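You operate a simulated robot arm through the tools that you are given. There is no shell and no other tool. Be economical: measure what you need, move in short steps, check, and stop when the job is done.

You run a simulated robot arm. Do the job below in one go: nothing can be reset, and whatever is moved stays where it is left.

JOB
Check the roller's end play, shim it into limits, lock the shim and check again.
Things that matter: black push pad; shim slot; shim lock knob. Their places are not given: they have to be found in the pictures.

The check looks at the end state, three seconds after you hand in, the way a careful person would. Anything else that was tipped, shoved, dropped, spilled or broken makes it a failure.

ROBOT AND FRAMES
A 7-joint arm with a two-finger parallel gripper, fixed in place. Base frame: the origin is at the foot of the arm, x ahead of it, y to its left, z up; the work surface is at about z = 879. Readings come in mm, rad, newtons and seconds.
With the tool pointing down near the work surface it reaches from about 300 to 700 mm from the base axis. Its first joint turns from -1.152 to 1.152 rad. Payload 1.57 kg.
Tool frame: the origin (TCP) lies between the finger pads and is the grasp point; the fingertips stand 30 mm ahead of it; z points along the fingers, y is the line along which they close. Largest opening 110 mm; finger width 24, thickness 12; the body of the gripper, 48 by 112 mm, starts 78 mm behind the TCP.
Orientation is that of the tool frame in the base frame, as [roll, pitch, yaw] about the fixed x, y, z axes, in that order (R = Rz(yaw) Ry(pitch) Rx(roll)). With the fingers straight down and closing along the base's y, the tool's x points along the base's -x, its y along +y and its z along -z.

CONTROLS
- The arm moves only by the tool play_rows. Its argument "moves" is a list of rows, each a list of 7 numbers: the shift along the tool's x, y, z in mm, then the turn, a rotation vector about the tool's x, y, z in rad, then the gripper command, from -1 (shut) to 1 (fully open), values between in proportion. In form: [[x, y, z, ax, ay, az, fingers], ...]. A call has 1 to 12 rows; each row shifts and turns the commanded pose from where the row before left it, along the tool's axes as they then stand. A row lasts 0.2 s, in which the tool goes at most 50 mm and 0.15 rad; a call with a longer step from one row to the next is refused whole, and so is a gripper value outside its range. A pose out of reach is approached as far as the arm can. The call stops where the force on the tool passes 40 N (or 10 N more than at its start, if that is more) or the arm is blocked; 0.2 s more then pass. The fingers move at their own pace (about 108 mm/s each) and stop on an object; they squeeze with about 35 N. The grip force told is the motor's: it shows also when the fingers shut on nothing. Time passes only in rows, and 0.2 s behind the last, so rows that do not move let the fingers close. It gives the time, the measured TCP pose, the force on the tool (base axes), the opening and the grip force at its end, in the units of the frame above (readings bear some noise), and new pictures: "views" is both (left out), scene, wrist or none.
- Cameras (640 x 400 px; columns grow to the right, rows downward): "scene" is fixed at [160.9, -388.8, 1401.6]; the picture's right is [0.82, -0.57, 0.00], its down [-0.33, -0.48, -0.81] and it looks along [0.46, 0.67, -0.59] (base axes); focal length 309 px, centre (320, 200). "wrist" rides on the gripper at [70, 16, -141] in the tool frame; the picture's right is [-0.23, 0.97, 0.00], its down [-0.86, -0.20, -0.48] and it looks along [-0.47, -0.11, 0.88] (tool axes); focal length 222 px, centre (320, 200).
- measure_at(camera, pixels): there is no depth. For up to 12 entries [column, row, z] of the newest picture of that camera ("zoom" is the newest enlarged one), the place [x, y] in the base frame at which the ray of that pixel passes the height z, good to about 2 mm. It takes no simulated time.
- inspect(camera, box): a new picture of the part [left, top, right, bottom] of that camera's present view, enlarged. It takes no simulated time.
- hand_in(): hands the job in; it is judged then, once.

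Go step by step. Measure first, check grasps and placings, and put right what went wrong. The budget is 80 turns and 170 pictures, counting those below and the enlarged ones. Unless the task says otherwise, let go and move clear before handing in, and close with one line.

The tools are called after "Call:" as a command line: name --pt "numbers of a row" for each row, then --argument value for the rest, lists and objects as JSON in quotes. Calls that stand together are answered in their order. play_rows: Moves the arm, as the interface text tells. Its arguments: {"type":"object","properties":{"moves":{"type":"array"},"views":{"type":"string","enum":["both","scene","wrist","none"]}},"required":["moves"]} The other tools are called the same way: measure_at (camera, pixels) gives the place at which the rays of pixels pass given heights; inspect (camera, box) takes an enlarged picture of a part of a camera's view; hand_in () hands the job in.

At the start:

```text
t: 0.0
ee_pos: [365.4, 5.1, 1168.9]
ee_rot: [-3.141, 0.0, 3.142]
wrist_force: [0.4, -0.7, -0.2]
grip_width: 109.8
grip_force: 0.0
```

scene: 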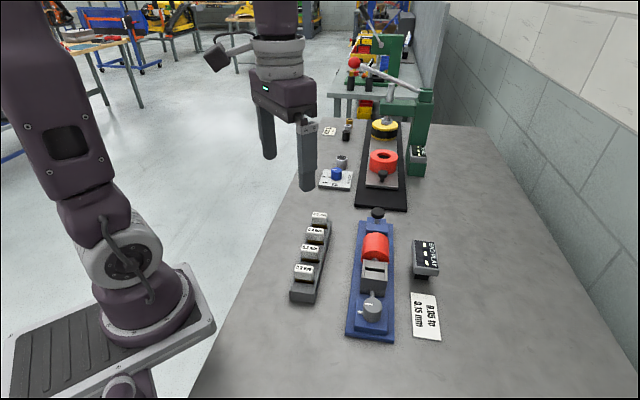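
wrist: 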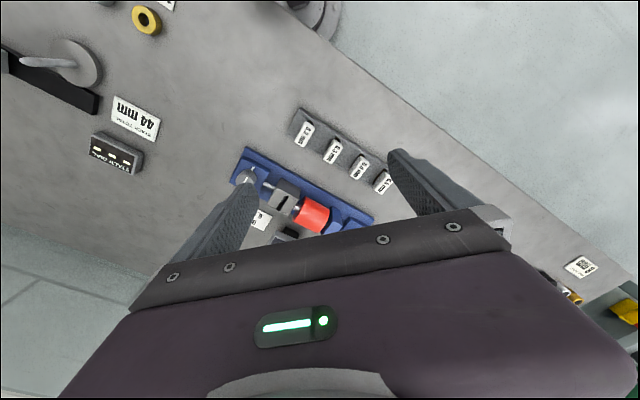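

The scene shows a blue fixture with a red roller (375,247), a shim rack (310,260), a readout (425,258) and a limits card (425,316). I'll enlarge these.

Call:
inspect --camera "scene" --box '[280, 200, 450, 345]'

Call:
inspect --camera "scene" --box '[400, 230, 450, 345]'

Call:
inspect --camera "wrist" --box '[220, 100, 400, 240]'

```text
2.76 times, centred on (365, 272) of scene
```

zoom: 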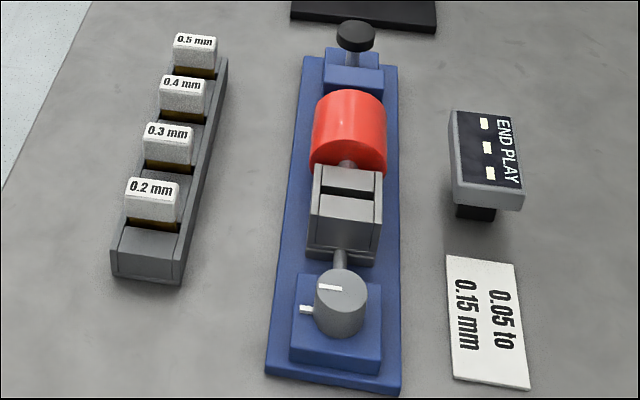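

```text
3.48 times, centred on (425, 288) of scene
```

zoom: 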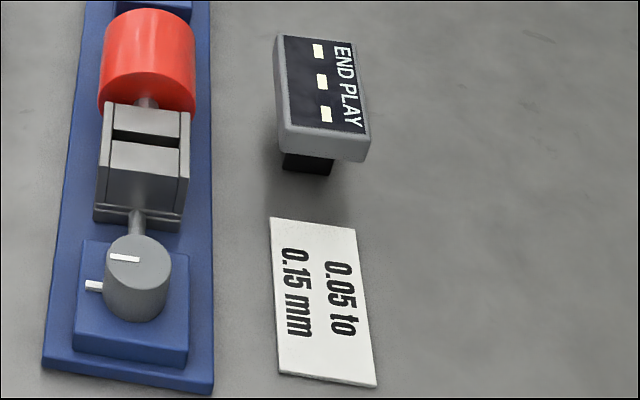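

```text
2.86 times, centred on (310, 170) of wrist
```

zoom: 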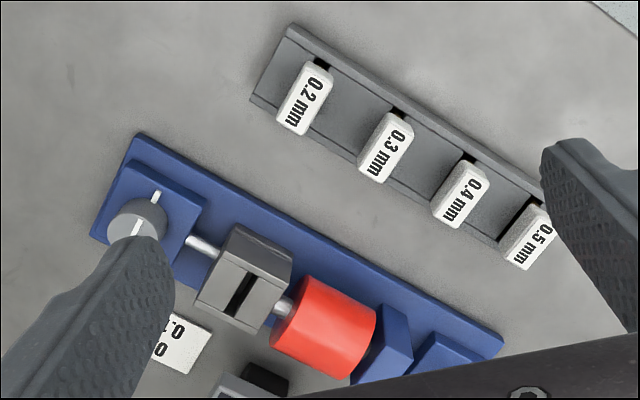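

The readout shows dashes, the limits card reads 0.05 to 0.15 mm, and the shims are 0.2, 0.3, 0.4 and 0.5. I'll triangulate the important points from both cameras.

Call:
measure_at --camera "scene" --pixels '[[304.5, 268.4, 900], [304.5, 268.4, 940], [319.3, 214.8, 900], [319.3, 214.8, 940], [372.6, 302.8, 900], [372.6, 302.8, 940], [374.8, 265.5, 900], [374.8, 265.5, 940], [378, 211, 900], [378, 211, 940], [345.1, 334.3, 885], [359.6, 220.2, 885]]'

Call:
measure_at --camera "wrist" --pixels '[[304.8, 134, 900], [304.8, 134, 940], [384.8, 183, 900], [384.8, 183, 940], [246, 177, 900], [246, 177, 940], [282.7, 201.5, 900], [282.7, 201.5, 940]]'

```text
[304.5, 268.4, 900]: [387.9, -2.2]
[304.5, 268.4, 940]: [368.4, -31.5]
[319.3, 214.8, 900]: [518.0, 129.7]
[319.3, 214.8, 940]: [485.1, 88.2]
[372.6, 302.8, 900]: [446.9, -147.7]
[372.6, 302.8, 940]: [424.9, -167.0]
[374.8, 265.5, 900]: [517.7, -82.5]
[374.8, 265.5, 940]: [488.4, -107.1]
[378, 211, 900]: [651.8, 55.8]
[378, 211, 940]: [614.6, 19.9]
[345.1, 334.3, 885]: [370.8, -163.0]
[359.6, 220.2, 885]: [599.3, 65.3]
```

```text
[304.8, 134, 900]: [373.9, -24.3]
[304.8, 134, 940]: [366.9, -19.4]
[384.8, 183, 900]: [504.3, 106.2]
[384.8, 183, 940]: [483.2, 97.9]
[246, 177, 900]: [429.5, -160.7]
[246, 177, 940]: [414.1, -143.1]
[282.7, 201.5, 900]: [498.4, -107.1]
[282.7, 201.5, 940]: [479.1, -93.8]
```

The rack and fixture axes lie at 45° in the base frame. I'll turn the tool so it closes along that axis, and look from above the fixture.

Call:
play_rows --pt "-30 -15 0 0 0 0 1" --pt "-30 -15 0 0 0 0 1" --pt "-30 -15 0 0 0 0 1" --pt "-30 -15 0 0 0 0 1" --pt "0 0 0 0 0 0.131 1" --pt "0 0 0 0 0 0.131 1" --pt "0 0 0 0 0 0.131 1" --pt "0 0 0 0 0 0.131 1" --pt "0 0 0 0 0 0.131 1" --pt "0 0 0 0 0 0.13 1" --pt "0 0 0 0 0 0 1"

```text
t: 2.4
ee_pos: [485.6, -55.7, 1168.3]
ee_rot: [-3.141, 0.0, 2.354]
wrist_force: [-0.7, -0.9, -1.3]
grip_width: 110.2
grip_force: 0.1
```

scene: 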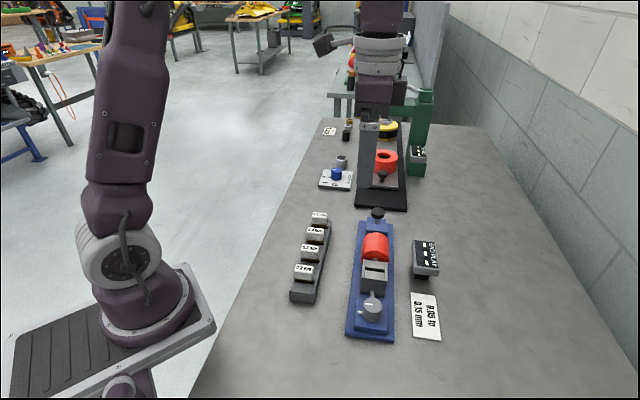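
wrist: 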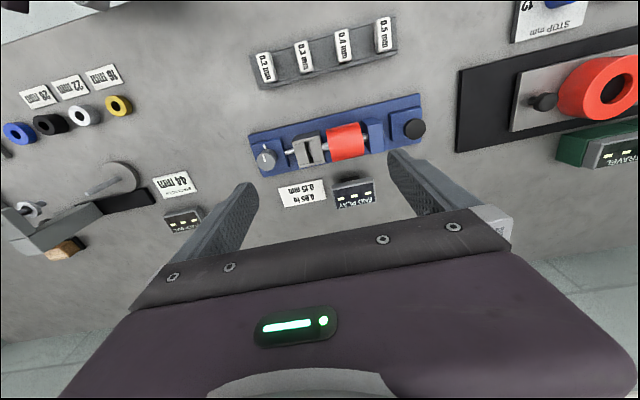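

The whole fixture is visible in the wrist view around (335,135). I'll enlarge it.

Call:
inspect --camera "wrist" --box '[240, 85, 440, 215]'

Call:
inspect --camera "scene" --box '[340, 195, 410, 240]'

Call:
inspect --camera "wrist" --box '[240, 10, 410, 110]'

```text
3.08 times, centred on (340, 150) of wrist
```

zoom: 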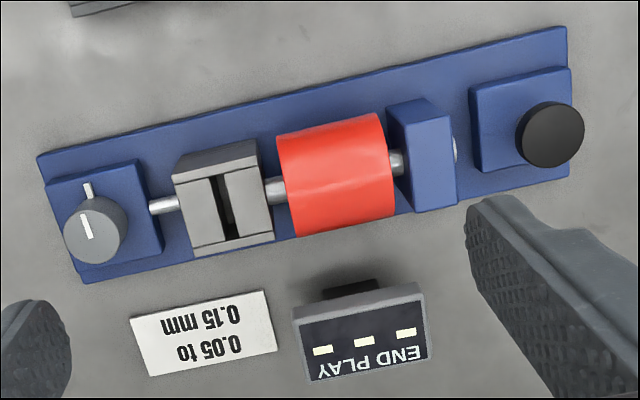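

```text
8.89 times, centred on (375, 218) of scene
```

zoom: 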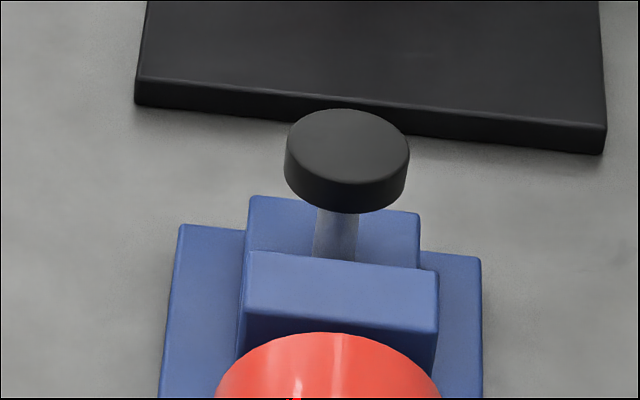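

```text
3.76 times, centred on (325, 60) of wrist
```

zoom: 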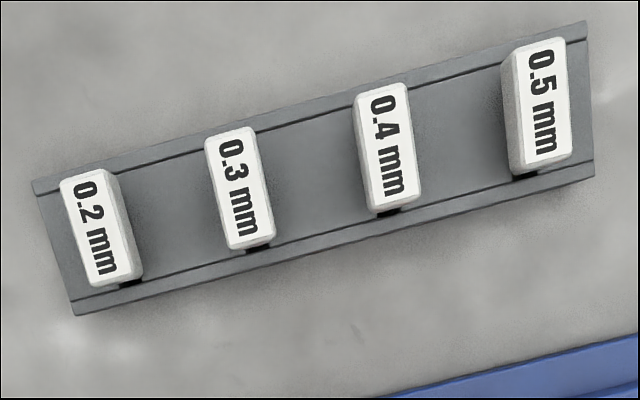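

The black pad at zoom pixel (549,134) is a vertical plunger on a post, and the knob also has a vertical axis. I'll triangulate the pad, knob, slot and shims.

Call:
measure_at --camera "wrist" --pixels '[[414.4, 128.6, 920], [414.4, 128.6, 960], [265.3, 162.3, 900], [265.3, 162.3, 940], [309.2, 152.6, 900], [309.2, 152.6, 940], [265.7, 67.4, 925], [303.2, 56.8, 925], [342.8, 45.4, 925], [383.5, 33.9, 925]]'

Call:
measure_at --camera "scene" --pixels '[[378.1, 211.8, 920], [378.1, 211.8, 960], [372.6, 303.5, 900], [372.6, 303.5, 940], [374.8, 265.8, 900], [374.8, 265.8, 940], [304.5, 268.4, 925], [310.3, 247.7, 925], [315.4, 230.7, 925], [319.3, 214.8, 925]]'

```text
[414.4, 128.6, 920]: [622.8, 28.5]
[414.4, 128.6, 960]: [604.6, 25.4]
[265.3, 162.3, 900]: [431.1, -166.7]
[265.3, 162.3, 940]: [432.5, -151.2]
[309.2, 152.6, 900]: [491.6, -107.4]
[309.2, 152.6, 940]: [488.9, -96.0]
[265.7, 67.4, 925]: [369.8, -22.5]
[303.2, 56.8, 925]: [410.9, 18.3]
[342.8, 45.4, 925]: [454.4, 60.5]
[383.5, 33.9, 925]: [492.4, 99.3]
```

```text
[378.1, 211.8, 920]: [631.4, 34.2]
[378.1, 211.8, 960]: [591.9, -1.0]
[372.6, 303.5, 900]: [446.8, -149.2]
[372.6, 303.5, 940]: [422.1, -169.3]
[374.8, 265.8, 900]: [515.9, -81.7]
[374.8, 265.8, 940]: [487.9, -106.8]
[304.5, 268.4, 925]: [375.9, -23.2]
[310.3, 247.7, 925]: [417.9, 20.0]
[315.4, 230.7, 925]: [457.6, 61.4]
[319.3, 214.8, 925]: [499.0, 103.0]
```

The pad top is at about (620,27,930), the knob at (433,-159,921) and the slot at (492,-100,928). The shims start at (372,-23) and sit 42 mm apart along each axis. Next I move above the pad with the fingers shut.

Call:
play_rows --pt "-7.3 30.7 35 0 0 0 -1" --pt "-7.3 30.7 35 0 0 0 -1" --pt "-7.3 30.7 35 0 0 0 -1" --pt "-7.3 30.7 35 0 0 0 -1" --pt "-7.3 30.7 35 0 0 0 -1" --pt "0 0 0 0 0 0 -1" --pt "0 0 0 0 0 0 -1"

```text
t: 4.0
ee_pos: [620.9, 26.5, 993.3]
ee_rot: [3.141, 0.0, 2.356]
wrist_force: [0.5, -0.3, -0.5]
grip_width: 0.0
grip_force: 20.9
```

scene: 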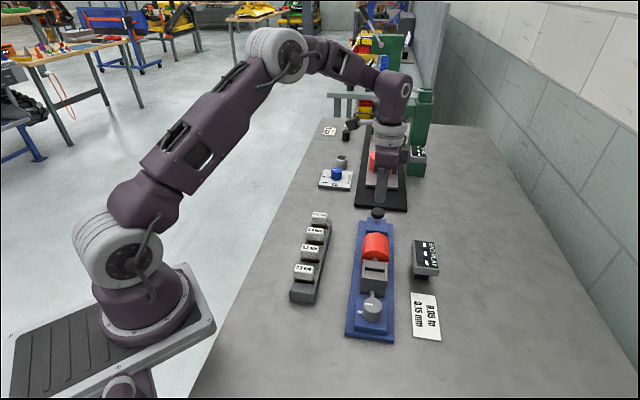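
wrist: 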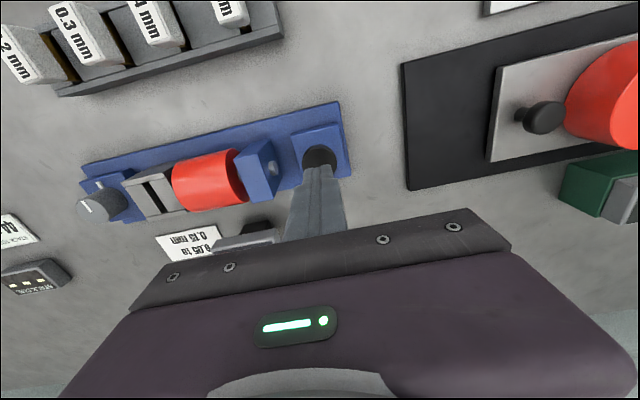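

The tip is at about z=963, above the pad at wrist pixel (320,157). I'll descend to just above it and check the alignment.

Call:
play_rows --pt "0 0 12 0 0 0 -1" --pt "0 0 12 0 0 0 -1" --pt "0 0 0 0 0 0 -1" --views "none"

Call:
inspect --camera "scene" --box '[340, 160, 450, 240]'

Call:
inspect --camera "wrist" --box '[260, 110, 380, 200]'

```text
t: 4.8
ee_pos: [620.3, 26.5, 968.7]
ee_rot: [3.141, 0.001, 2.357]
wrist_force: [0.3, 0.3, 0.5]
grip_width: 0.0
grip_force: 21.5
```

```text
5.00 times, centred on (395, 200) of scene
```

zoom: 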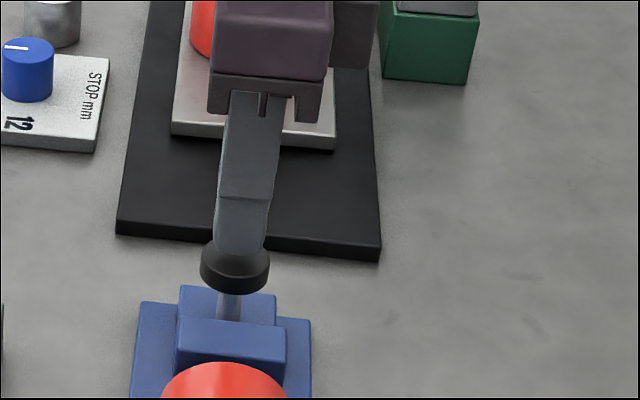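

```text
4.44 times, centred on (320, 155) of wrist
```

zoom: 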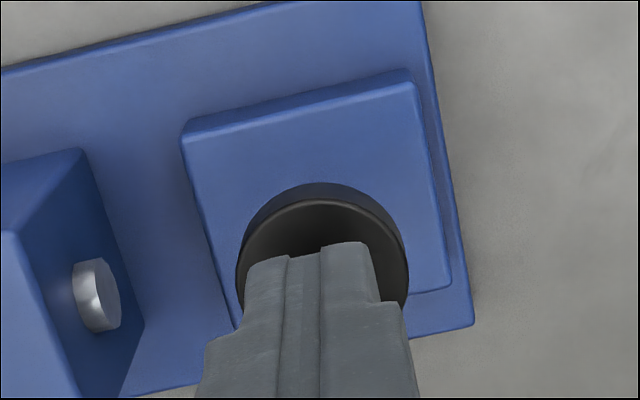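

The fingertip is centred over the pad. I'll press in small steps, watching the force and the readout.

Call:
play_rows --pt "0 0 3 0 0 0 -1" --pt "0 0 2 0 0 0 -1" --pt "0 0 2 0 0 0 -1" --pt "0 0 2 0 0 0 -1" --pt "0 0 1 0 0 0 -1" --views "none"

Call:
inspect --camera "scene" --box '[350, 190, 450, 290]'

```text
t: 6.0
ee_pos: [620.6, 27.2, 960.2]
ee_rot: [-3.14, -0.001, 2.358]
wrist_force: [0.3, 0.1, 1.3]
grip_width: 0.0
grip_force: 21.0
```

```text
4.00 times, centred on (400, 240) of scene
```

zoom: 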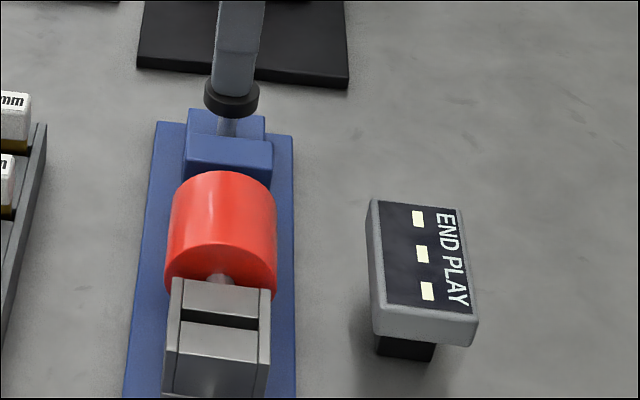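

Contact is just beginning, with 1.3 N and the tip at about z=930. I'll keep pressing.

Call:
play_rows --pt "0 0 1.5 0 0 0 -1" --pt "0 0 1.5 0 0 0 -1" --pt "0 0 1.5 0 0 0 -1" --pt "0 0 0 0 0 0 -1" --views "none"

Call:
inspect --camera "scene" --box '[350, 190, 450, 290]'

```text
t: 7.0
ee_pos: [619.2, 27.4, 955.2]
ee_rot: [3.141, 0.0, 2.356]
wrist_force: [-1.3, -1.0, 5.0]
grip_width: 0.1
grip_force: 21.7
```

```text
4.00 times, centred on (400, 240) of scene
```

zoom: 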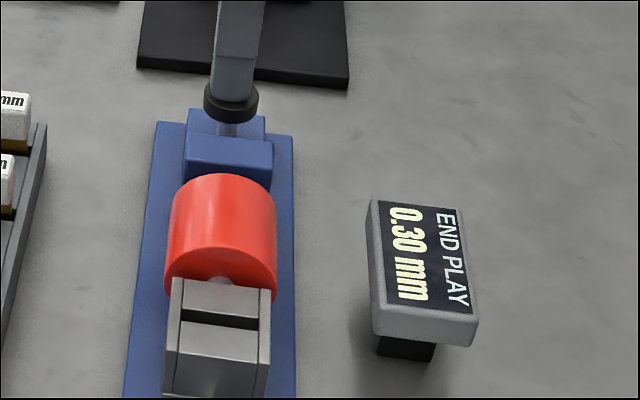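

The readout shows 0.30 mm at 5 N. I'll hold with slightly more force to see whether it is steady.

Call:
play_rows --pt "0 0 1.5 0 0 0 -1" --pt "0 0 1.5 0 0 0 -1" --pt "0 0 0 0 0 0 -1" --pt "0 0 0 0 0 0 -1" --views "none"

Call:
inspect --camera "scene" --box '[350, 190, 450, 290]'

```text
t: 8.1
ee_pos: [620.2, 27.1, 954.6]
ee_rot: [3.139, 0.002, 2.359]
wrist_force: [-9.0, -0.6, 16.2]
grip_width: 0.2
grip_force: 21.8
stopped in row 4: the force on the tool passed its limit (the readings are from after the stop); the commanded pose is now the measured one
```

```text
4.00 times, centred on (400, 240) of scene
```

zoom: 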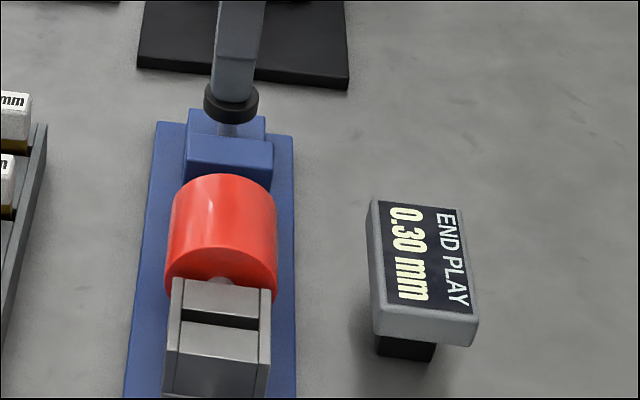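

End play is steady at 0.30 mm, so the 0.2 mm shim gives 0.10 mm, which is in limits. I'll lift off and travel above the 0.2 shim with the fingers partly open.

Call:
play_rows --pt "0 0 -40 0 0 0 -1" --pt "0 0 -40 0 0 0 -1" --pt "23.3 -35.1 0 0 0 0 -1" --pt "23.3 -35.1 0 0 0 0 -1" --pt "23.3 -35.1 0 0 0 0 -0.2" --pt "23.3 -35.1 0 0 0 0 -0.2" --pt "23.3 -35.1 0 0 0 0 -0.2" --pt "23.3 -35.1 0 0 0 0 -0.2" --pt "0 0 20 0 0 0 -0.2" --pt "0 0 20 0 0 0 -0.2" --pt "0 0 0 0 0 0 -0.2"

```text
t: 10.5
ee_pos: [371.9, -23.8, 992.6]
ee_rot: [3.141, 0.001, 2.357]
wrist_force: [0.4, 0.0, 1.2]
grip_width: 44.2
grip_force: 0.0
```

scene: 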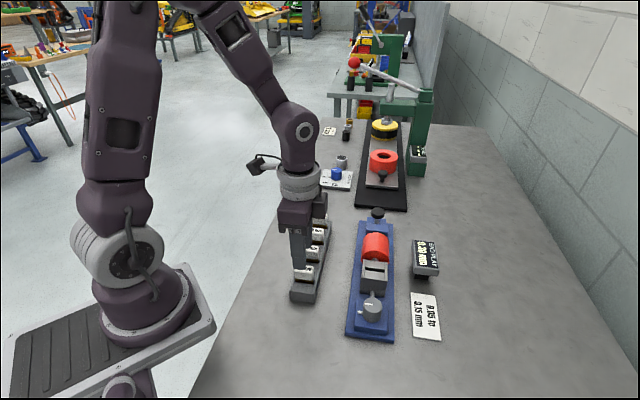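
wrist: 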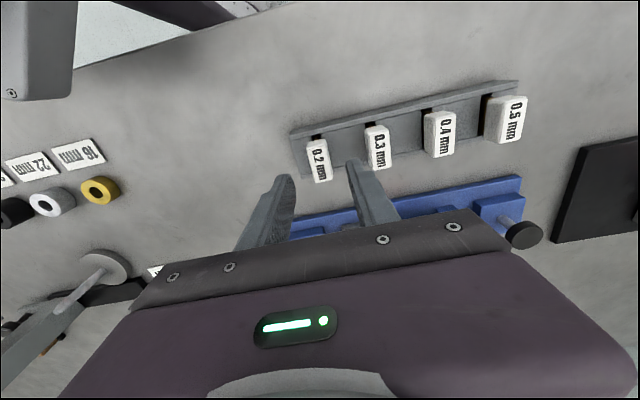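

The fingers straddle the 0.2 shim at wrist (318,160). I'll go down to just above it and check its height and alignment.

Call:
play_rows --pt "0 0 15 0 0 0 -0.2" --pt "0 0 15 0 0 0 -0.2" --pt "0 0 0 0 0 0 -0.2" --views "none"

Call:
inspect --camera "scene" --box '[270, 220, 360, 310]'

Call:
inspect --camera "wrist" --box '[240, 110, 400, 210]'

```text
t: 11.3
ee_pos: [371.4, -23.6, 961.8]
ee_rot: [3.14, 0.001, 2.358]
wrist_force: [0.7, -0.1, -0.7]
grip_width: 43.9
grip_force: 0.1
```

```text
4.44 times, centred on (315, 265) of scene
```

zoom: 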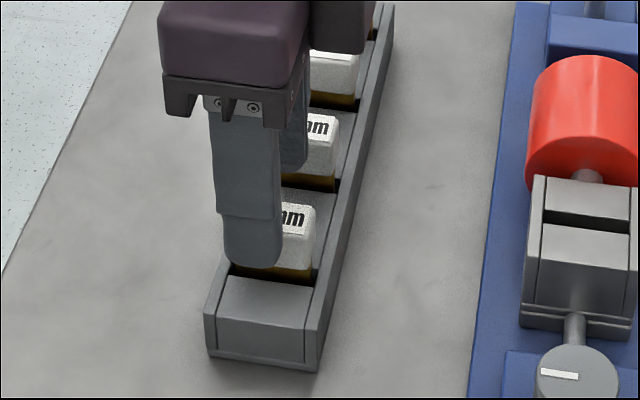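

```text
4.00 times, centred on (320, 160) of wrist
```

zoom: 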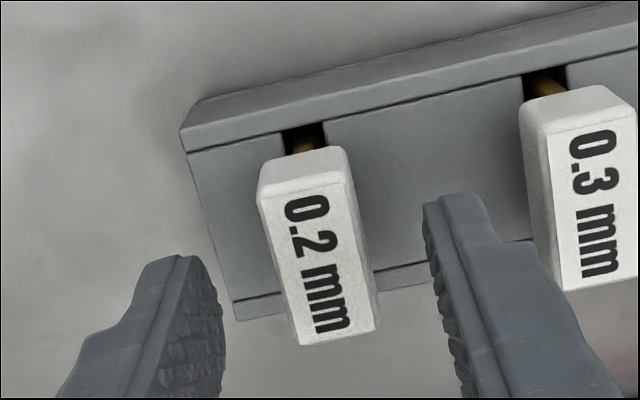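

I'll check the centring by measuring the tab's top corners and the fingertip.

Call:
measure_at --camera "zoom" --pixels '[[260, 202, 926], [350, 185, 926], [298, 343, 926], [380, 325, 926], [425, 205, 932], [190, 258, 932], [235, 315, 895], [185, 150, 895]]'

```text
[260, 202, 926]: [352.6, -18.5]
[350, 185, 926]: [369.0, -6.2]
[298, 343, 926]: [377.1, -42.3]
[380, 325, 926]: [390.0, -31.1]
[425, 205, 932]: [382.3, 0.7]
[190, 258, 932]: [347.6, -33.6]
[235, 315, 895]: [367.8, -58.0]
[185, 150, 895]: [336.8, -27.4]
```

The tab centre is at (372,-24), so it is well aligned. I'll descend 19 mm and grip.

Call:
play_rows --pt "0.5 0 10 0 0 0 -0.2" --pt "0 0 9 0 0 0 -0.2" --pt "0 0 0 0 0 0 -1" --pt "0 0 0 0 0 0 -1" --pt "0 0 0 0 0 0 -1" --views "none"

Call:
inspect --camera "scene" --box '[270, 220, 360, 310]'

```text
t: 12.5
ee_pos: [371.0, -22.3, 943.5]
ee_rot: [3.137, 0.001, 2.357]
wrist_force: [0.4, 0.3, 0.7]
grip_width: 18.7
grip_force: 33.5
```

```text
4.44 times, centred on (315, 265) of scene
```

zoom: 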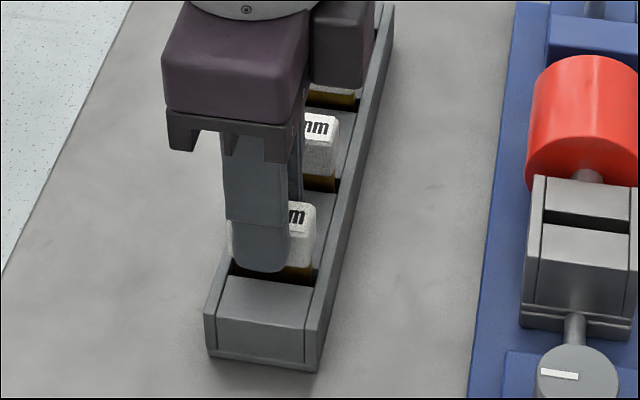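

Gripped, at 18.7 mm wide and 33 N. I'll lift straight up.

Call:
play_rows --pt "0 0 -5 0 0 0 -1" --pt "0 0 -10 0 0 0 -1" --pt "0 0 -20 0 0 0 -1" --pt "0 0 -30 0 0 0 -1" --pt "0 0 -30 0 0 0 -1" --pt "0 0 0 0 0 0 -1"

Call:
inspect --camera "scene" --box '[260, 190, 400, 310]'

Call:
inspect --camera "wrist" --box '[240, 110, 400, 210]'

```text
t: 13.9
ee_pos: [372.1, -21.2, 1039.5]
ee_rot: [3.136, 0.002, 2.357]
wrist_force: [-0.6, 0.2, -0.6]
grip_width: 18.9
grip_force: 33.3
```

scene: 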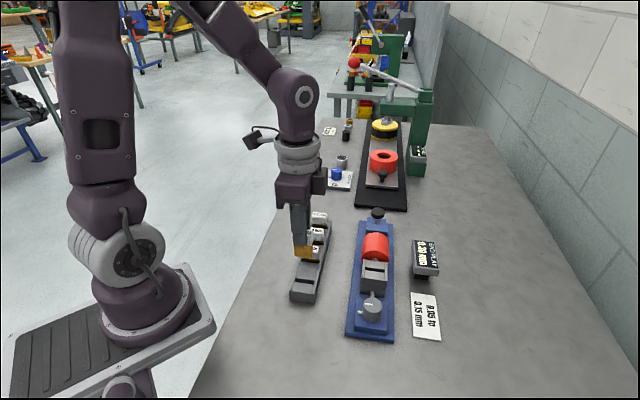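
wrist: 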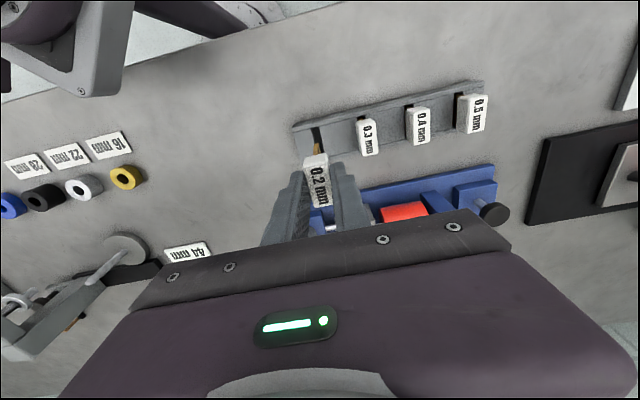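

```text
3.33 times, centred on (330, 250) of scene
```

zoom: 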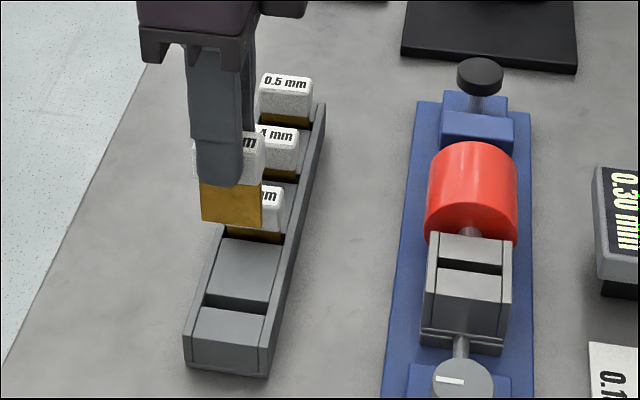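

```text
4.00 times, centred on (320, 160) of wrist
```

zoom: 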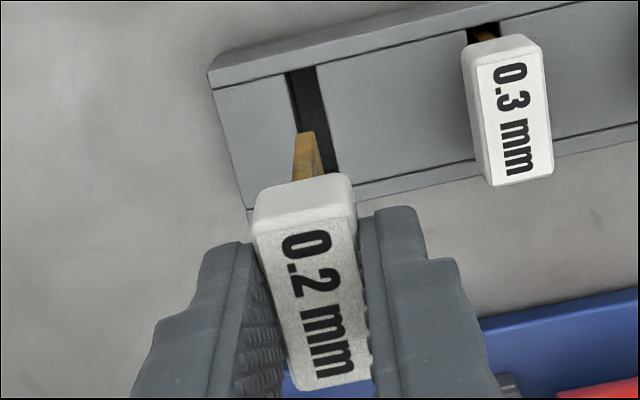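

The shim is held squarely, with the brass plate projecting below. I'll carry it to above the slot.

Call:
play_rows --pt "-35 7.4 4 0 0 0 -1" --pt "-35 7.4 4 0 0 0 -1" --pt "-35 7.4 4 0 0 0 -1" --pt "-35 7.4 4 0 0 0 -1" --pt "0 0 0 0 0 0 -1" --pt "0 0 0 0 0 0 -1"

Call:
inspect --camera "scene" --box '[330, 200, 430, 300]'

Call:
inspect --camera "wrist" --box '[240, 110, 400, 210]'

```text
t: 15.3
ee_pos: [490.8, -99.8, 1023.7]
ee_rot: [3.139, 0.002, 2.355]
wrist_force: [0.7, 0.1, -0.8]
grip_width: 18.9
grip_force: 33.5
```

scene: 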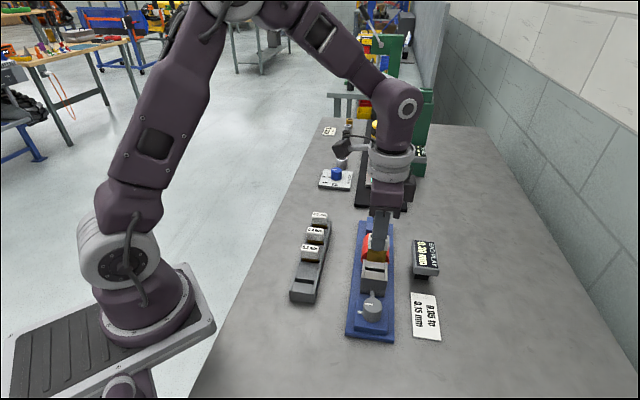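
wrist: 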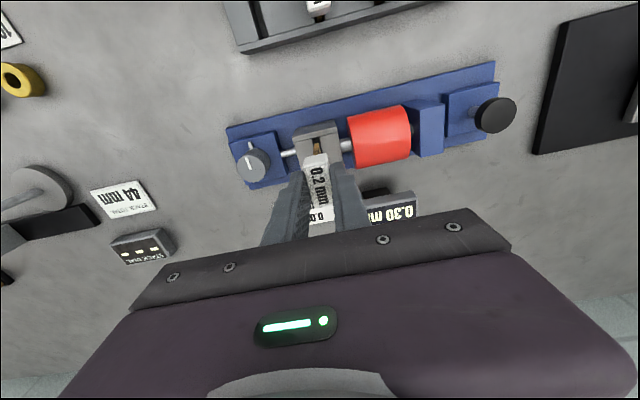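

```text
4.00 times, centred on (380, 250) of scene
```

zoom: 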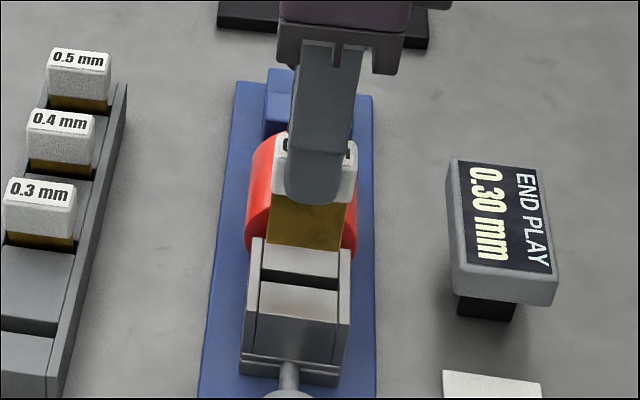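

```text
4.00 times, centred on (320, 160) of wrist
```

zoom: 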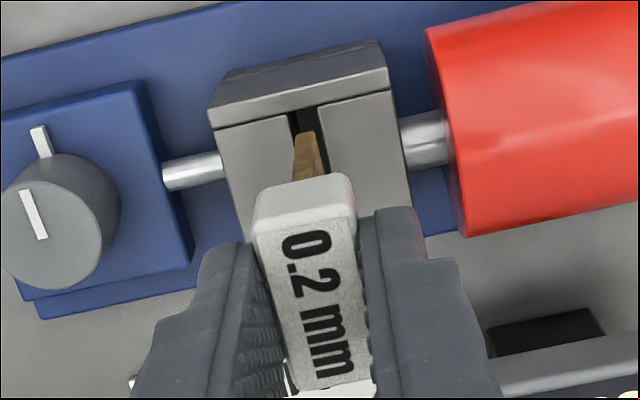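

I need the slot centre more precisely, so I'll zoom in further on both views.

Call:
inspect --camera "wrist" --box '[285, 115, 349, 155]'

Call:
inspect --camera "scene" --box '[348, 245, 412, 300]'

Call:
measure_at --camera "zoom" --pixels '[[10, 10, 926]]'

```text
10.00 times, centred on (317, 135) of wrist
```

zoom: 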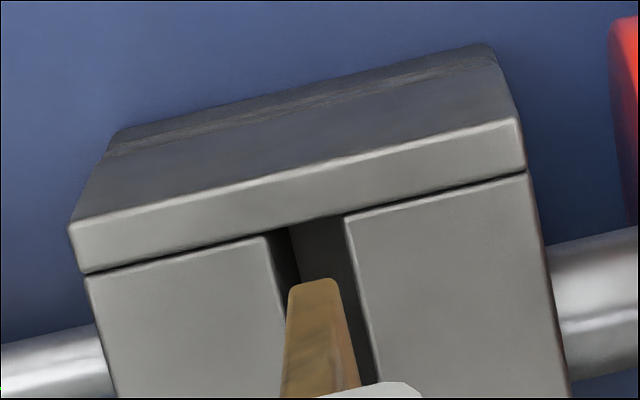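

```text
7.27 times, centred on (380, 272) of scene
```

zoom: 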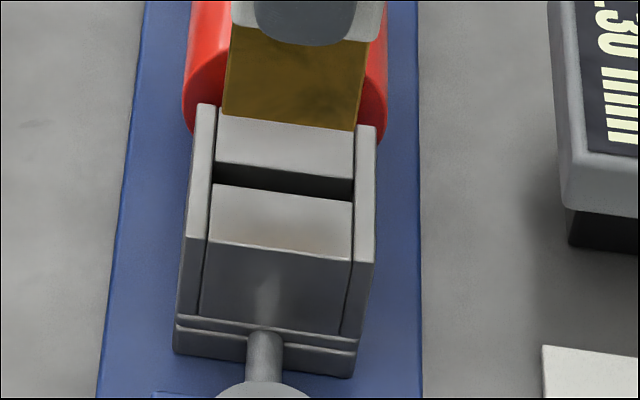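

```text
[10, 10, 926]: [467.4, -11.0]
```

I'll triangulate the block corners and slot ends.

Call:
measure_at --camera "wrist" --pixels '[[293.2, 142.2, 915], [293.2, 142.2, 930], [337.5, 132.2, 915], [337.5, 132.2, 930], [311.8, 138.6, 915], [311.8, 138.6, 930], [319.5, 136.6, 915], [319.5, 136.6, 930]]'

Call:
measure_at --camera "scene" --pixels '[[364.3, 277.4, 915], [364.3, 277.4, 930], [365.8, 259.3, 915], [365.8, 259.3, 930], [365.0, 269.8, 915], [365.0, 269.8, 930], [365.6, 266.9, 915], [365.6, 266.9, 930], [384.5, 269.0, 915], [384.5, 269.0, 930], [384.4, 272.4, 915], [384.4, 272.4, 930]]'

```text
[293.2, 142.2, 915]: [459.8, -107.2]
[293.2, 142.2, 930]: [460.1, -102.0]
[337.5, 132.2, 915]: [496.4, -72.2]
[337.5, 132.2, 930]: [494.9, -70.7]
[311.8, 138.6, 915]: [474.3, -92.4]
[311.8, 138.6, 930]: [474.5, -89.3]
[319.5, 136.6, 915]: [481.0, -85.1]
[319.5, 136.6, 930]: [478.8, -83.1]
```

```text
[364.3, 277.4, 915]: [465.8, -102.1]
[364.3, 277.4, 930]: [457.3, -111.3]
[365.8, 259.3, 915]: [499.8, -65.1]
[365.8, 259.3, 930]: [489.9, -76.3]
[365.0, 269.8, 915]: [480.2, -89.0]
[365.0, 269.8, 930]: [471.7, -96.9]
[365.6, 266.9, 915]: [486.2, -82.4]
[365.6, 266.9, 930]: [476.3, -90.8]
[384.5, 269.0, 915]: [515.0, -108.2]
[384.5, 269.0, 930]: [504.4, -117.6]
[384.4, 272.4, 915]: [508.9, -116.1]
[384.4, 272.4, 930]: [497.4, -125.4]
```

The block top is at about z=922 and the slot centre at about (492,-102). I'll measure the plate's lower edge in the same way.

Call:
measure_at --camera "wrist" --pixels '[[314, 144, 950], [314, 144, 970], [318.8, 143, 950], [318.8, 143, 970]]'

Call:
measure_at --camera "scene" --pixels '[[366.5, 260.3, 950], [366.5, 260.3, 970], [384.7, 262.4, 950], [384.7, 262.4, 970]]'

```text
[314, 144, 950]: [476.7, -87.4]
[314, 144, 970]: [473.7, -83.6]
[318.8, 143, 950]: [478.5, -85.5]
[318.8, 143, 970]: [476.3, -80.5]
```

```text
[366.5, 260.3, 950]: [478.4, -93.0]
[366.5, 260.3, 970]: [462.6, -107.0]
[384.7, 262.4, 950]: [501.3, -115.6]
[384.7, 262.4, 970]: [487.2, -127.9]
```

The plate bottom is roughly at z=948–960, above the block top, and it looks centred to within a couple of mm. I'll descend 15 mm and re-check visually.

Call:
play_rows --pt "0 0 8 0 0 0 -1" --pt "0 0 7 0 0 0 -1" --pt "0 0 0 0 0 0 -1" --views "none"

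Call:
inspect --camera "wrist" --box '[285, 115, 349, 155]'

Call:
inspect --camera "scene" --box '[348, 235, 412, 290]'

```text
t: 16.1
ee_pos: [490.8, -100.5, 1008.6]
ee_rot: [3.139, 0.002, 2.356]
wrist_force: [-0.1, -0.4, -0.7]
grip_width: 18.9
grip_force: 32.6
```

```text
10.00 times, centred on (317, 135) of wrist
```

zoom: 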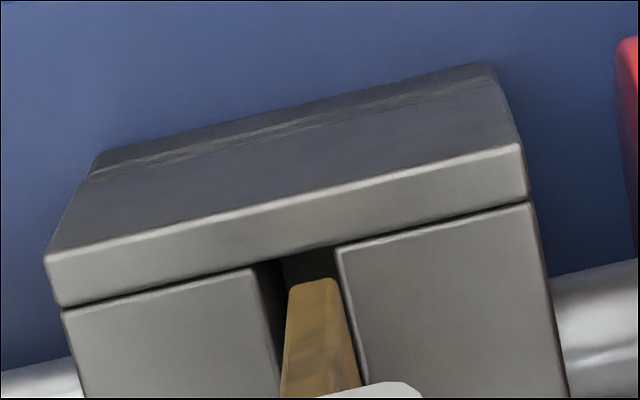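

```text
7.27 times, centred on (380, 262) of scene
```

zoom: 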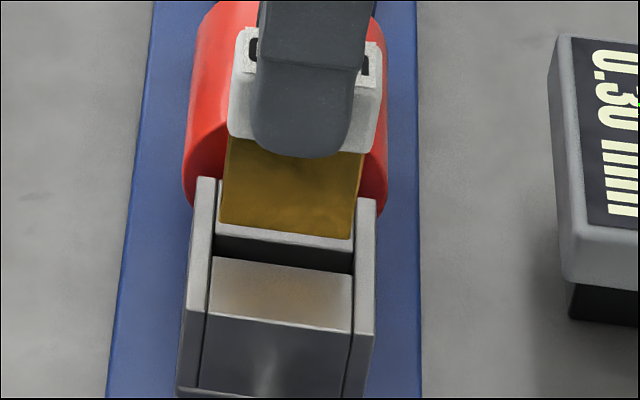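

The plate is approaching the slot, and laterally it fits with a small offset of about 0.8 mm. I'll check the along-axis centring numerically at the estimated heights.

Call:
measure_at --camera "wrist" --pixels '[[313.8, 144, 934], [318.6, 143, 934], [310.3, 141.6, 922], [318.9, 139.6, 922], [310.3, 141.6, 918], [318.9, 139.6, 918]]'

Call:
measure_at --camera "scene" --pixels '[[366.2, 265.0, 934], [384.5, 267.1, 934], [365.5, 266.8, 922], [384.5, 269.2, 922], [365.2, 270.0, 922], [384.4, 272.4, 922]]'

```text
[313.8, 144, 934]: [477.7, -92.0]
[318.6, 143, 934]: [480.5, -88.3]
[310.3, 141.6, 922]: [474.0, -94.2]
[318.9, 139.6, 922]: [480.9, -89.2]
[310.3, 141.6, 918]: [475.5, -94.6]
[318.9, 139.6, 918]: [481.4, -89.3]
```

```text
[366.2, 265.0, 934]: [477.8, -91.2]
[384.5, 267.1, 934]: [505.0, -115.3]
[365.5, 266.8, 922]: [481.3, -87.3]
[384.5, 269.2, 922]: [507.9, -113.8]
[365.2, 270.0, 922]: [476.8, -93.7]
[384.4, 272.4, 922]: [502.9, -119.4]
```

Both views agree on the plate bottom (z≈934), and it sits about 2 mm too far along +tool y. I'll shift -1.9 in y and descend 9 mm.

Call:
play_rows --pt "0 -1.9 0 0 0 0 -1" --pt "0 0 5 0 0 0 -1" --pt "0 0 4 0 0 0 -1" --pt "0 0 0 0 0 0 -1" --views "none"

Call:
inspect --camera "wrist" --box '[285, 120, 349, 160]'

Call:
inspect --camera "scene" --box '[355, 245, 395, 285]'

```text
t: 17.1
ee_pos: [491.4, -102.3, 999.8]
ee_rot: [3.137, 0.001, 2.355]
wrist_force: [-0.1, -0.2, -1.1]
grip_width: 18.7
grip_force: 33.2
```

```text
10.00 times, centred on (317, 140) of wrist
```

zoom: 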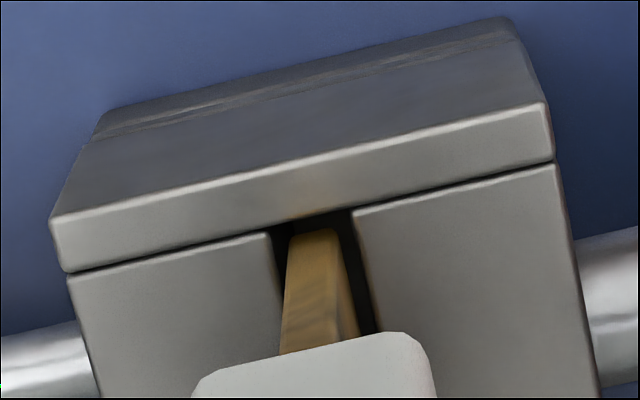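

```text
10.00 times, centred on (375, 265) of scene
```

zoom: 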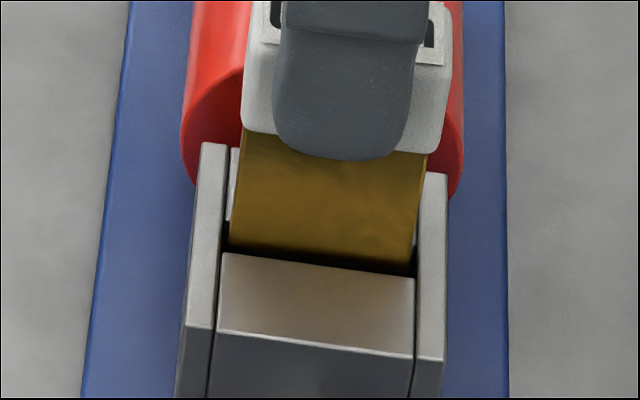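

The plate is centred in the slot opening, with even gaps on both sides. I'll descend gently.

Call:
play_rows --pt "0 0 2 0 0 0 -1" --pt "0 0 2 0 0 0 -1" --pt "0 0 2 0 0 0 -1" --pt "0 0 2 0 0 0 -1" --pt "0 0 2 0 0 0 -1" --pt "0 0 0 0 0 0 -1" --views "none"

Call:
inspect --camera "scene" --box '[355, 245, 395, 285]'

```text
t: 18.5
ee_pos: [490.1, -100.2, 989.0]
ee_rot: [3.138, 0.001, 2.354]
wrist_force: [0.1, -0.1, -0.1]
grip_width: 18.8
grip_force: 33.2
```

```text
10.00 times, centred on (375, 265) of scene
```

zoom: 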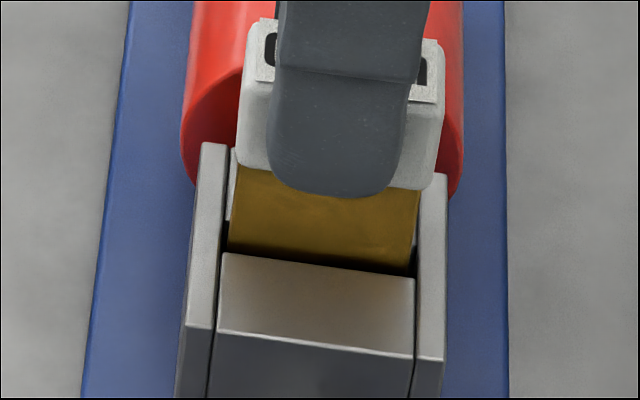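

The plate is sliding in with no force, so I'll continue.

Call:
play_rows --pt "0 0 2 0 0 0 -1" --pt "0 0 2 0 0 0 -1" --pt "0 0 2 0 0 0 -1" --pt "0 0 2 0 0 0 -1" --pt "0 0 2 0 0 0 -1" --pt "0 0 2 0 0 0 -1" --pt "0 0 1 0 0 0 -1" --pt "0 0 1 0 0 0 -1" --pt "0 0 0 0 0 0 -1" --views "none"

Call:
inspect --camera "scene" --box '[355, 245, 395, 285]'

```text
t: 20.5
ee_pos: [490.1, -100.7, 975.1]
ee_rot: [3.138, 0.002, 2.355]
wrist_force: [0.1, 0.5, -0.5]
grip_width: 18.9
grip_force: 33.1
```

```text
10.00 times, centred on (375, 265) of scene
```

zoom: 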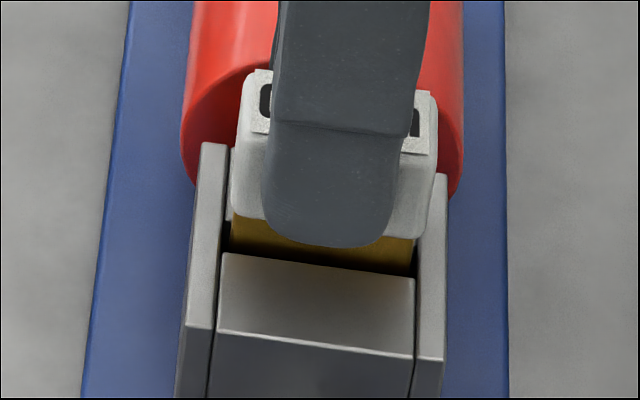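

About 3 px of brass still shows (rows 222–255). I'll continue in 1 mm steps until it seats.

Call:
play_rows --pt "0 0 1 0 0 0 -1" --pt "0 0 1 0 0 0 -1" --pt "0 0 1 0 0 0 -1" --pt "0 0 1 0 0 0 -1" --pt "0 0 1 0 0 0 -1" --pt "0 0 1 0 0 0 -1" --pt "0 0 1 0 0 0 -1" --pt "0 0 0 0 0 0 -1" --views "none"

Call:
inspect --camera "scene" --box '[355, 245, 395, 285]'

```text
t: 22.3
ee_pos: [490.6, -102.1, 968.5]
ee_rot: [3.139, 0.002, 2.357]
wrist_force: [-0.2, -0.2, -0.7]
grip_width: 18.7
grip_force: 33.3
```

```text
10.00 times, centred on (375, 265) of scene
```

zoom: 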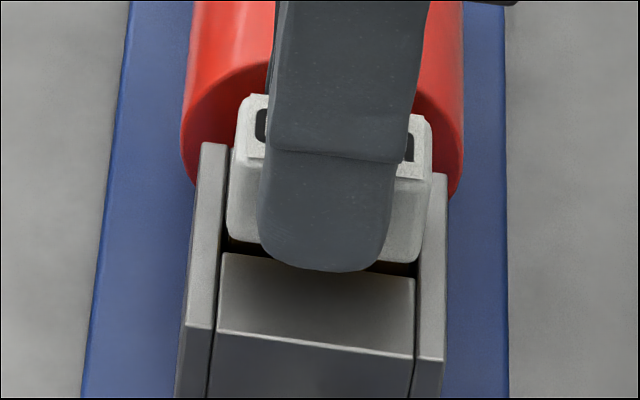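

The tab is nearly at the block and there is still no load. A few more mm, watching for contact.

Call:
play_rows --pt "0 0 1 0 0 0 -1" --pt "0 0 1 0 0 0 -1" --pt "0 0 1 0 0 0 -1" --pt "0 0 1 0 0 0 -1" --pt "0 0 0 0 0 0 -1" --views "none"

Call:
inspect --camera "scene" --box '[355, 245, 395, 285]'

```text
t: 23.5
ee_pos: [490.8, -102.8, 964.3]
ee_rot: [3.137, 0.003, 2.357]
wrist_force: [-1.8, -1.2, 29.5]
grip_width: 19.0
grip_force: 33.3
```

```text
10.00 times, centred on (375, 265) of scene
```

zoom: 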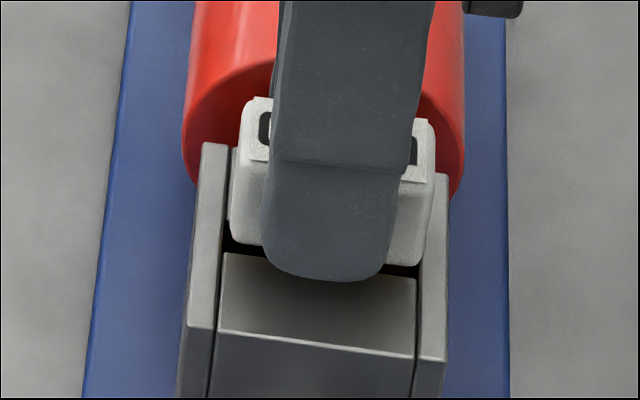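

The force reached 29 N with no further descent, so the shim is seated. I'll release and rise.

Call:
play_rows --pt "0 0 -1 0 0 0 -1" --pt "0 0 0 0 0 0 -0.7" --pt "0 0 0 0 0 0 -0.6" --pt "0 0 0 0 0 0 -0.5" --pt "0 0 -10 0 0 0 -0.5" --pt "0 0 -40 0 0 0 -0.5" --pt "0 0 -40 0 0 0 -0.5" --pt "0 0 0 0 0 0 -0.5"

Call:
inspect --camera "scene" --box '[345, 225, 405, 325]'

Call:
inspect --camera "wrist" --box '[220, 100, 400, 210]'

```text
t: 25.3
ee_pos: [490.4, -101.5, 1055.9]
ee_rot: [3.137, 0.002, 2.357]
wrist_force: [1.2, 0.1, 0.3]
grip_width: 27.4
grip_force: 0.2
```

scene: 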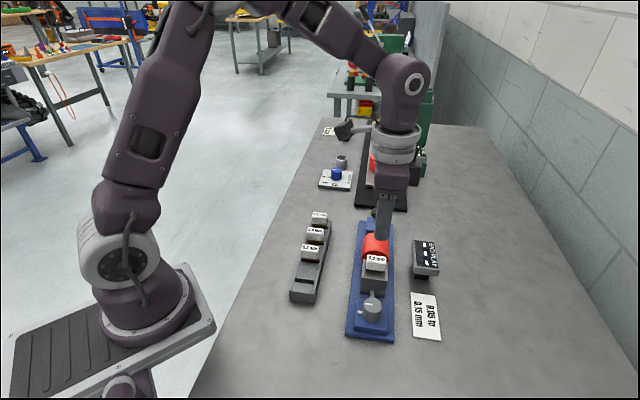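
wrist: 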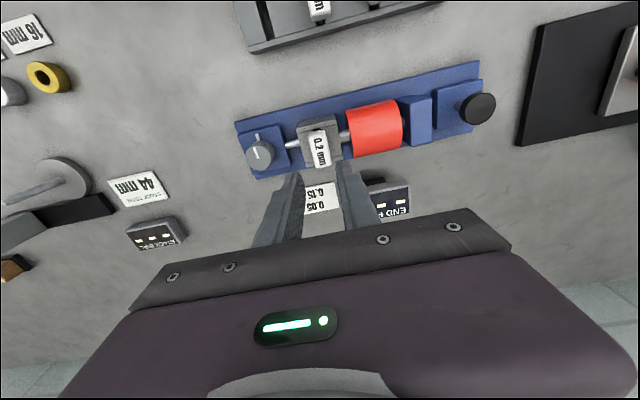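

```text
4.00 times, centred on (375, 275) of scene
```

zoom: 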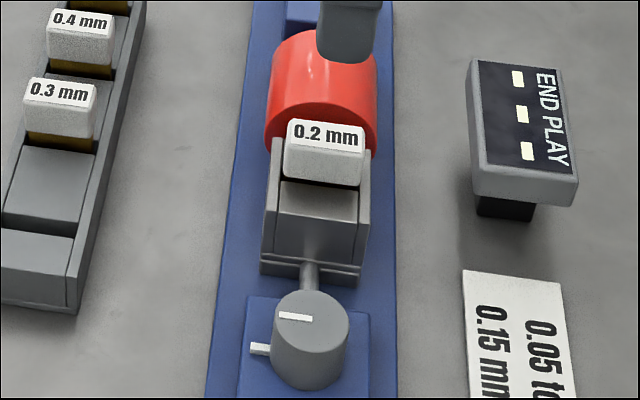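

```text
3.56 times, centred on (310, 155) of wrist
```

zoom: 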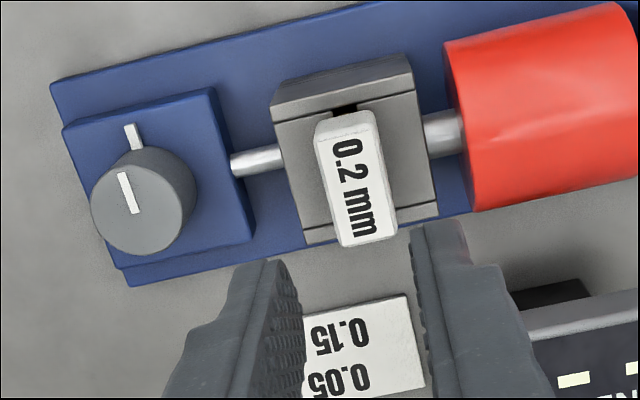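

The shim is seated squarely in the slot and the fixture is undisturbed. Next is the lock knob: I'll triangulate it and zoom in for markings.

Call:
measure_at --camera "wrist" --pixels '[[258.9, 157.8, 910], [258.9, 157.8, 925]]'

Call:
measure_at --camera "scene" --pixels '[[372.8, 304, 910], [372.8, 304, 925], [363.5, 304, 922], [382.2, 304, 922]]'

Call:
inspect --camera "scene" --box '[352, 288, 396, 328]'

Call:
inspect --camera "wrist" --box '[232, 120, 296, 185]'

```text
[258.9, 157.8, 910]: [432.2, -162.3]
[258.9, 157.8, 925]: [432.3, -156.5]
```

```text
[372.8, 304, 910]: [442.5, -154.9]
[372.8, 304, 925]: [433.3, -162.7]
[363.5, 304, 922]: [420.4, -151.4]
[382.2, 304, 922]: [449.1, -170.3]
```

```text
10.00 times, centred on (374, 308) of scene
```

zoom: 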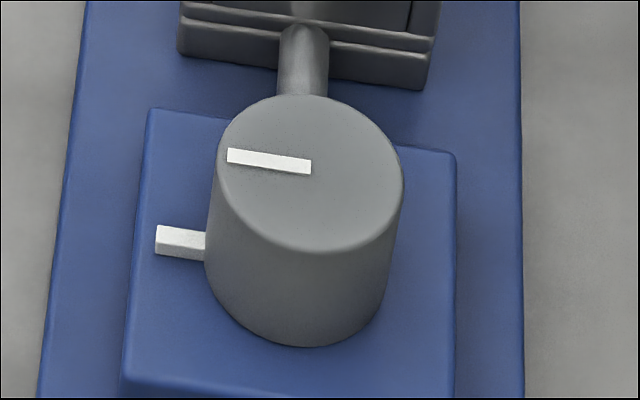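

```text
6.15 times, centred on (264, 152) of wrist
```

zoom: 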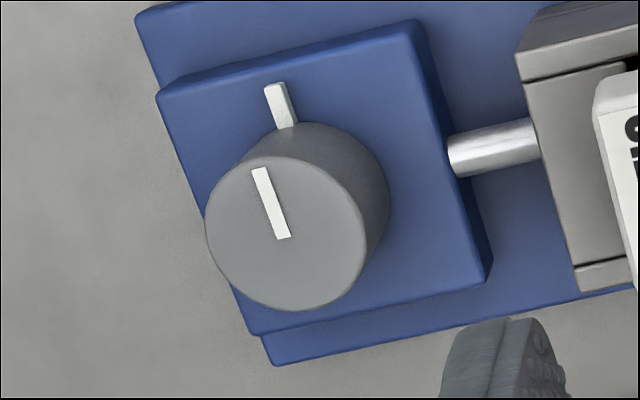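

The knob centre is at about (435,-159), top z≈919, diameter ≈33 mm, and the pointer is aligned with the fixed mark. Before gripping I'll check the height of the rod next to it.

Call:
measure_at --camera "wrist" --pixels '[[292.5, 143.5, 890], [292.5, 143.5, 910], [264.0, 133.5, 890], [264, 133.5, 900]]'

Call:
measure_at --camera "scene" --pixels '[[372.3, 295, 890], [372.3, 295, 910], [358.0, 311, 890], [358, 311, 900]]'

```text
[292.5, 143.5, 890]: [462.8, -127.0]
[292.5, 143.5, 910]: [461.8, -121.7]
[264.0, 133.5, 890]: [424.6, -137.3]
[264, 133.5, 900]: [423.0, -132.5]
```

```text
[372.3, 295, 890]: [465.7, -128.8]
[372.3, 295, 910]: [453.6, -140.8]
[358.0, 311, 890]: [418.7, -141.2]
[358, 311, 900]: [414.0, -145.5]
```

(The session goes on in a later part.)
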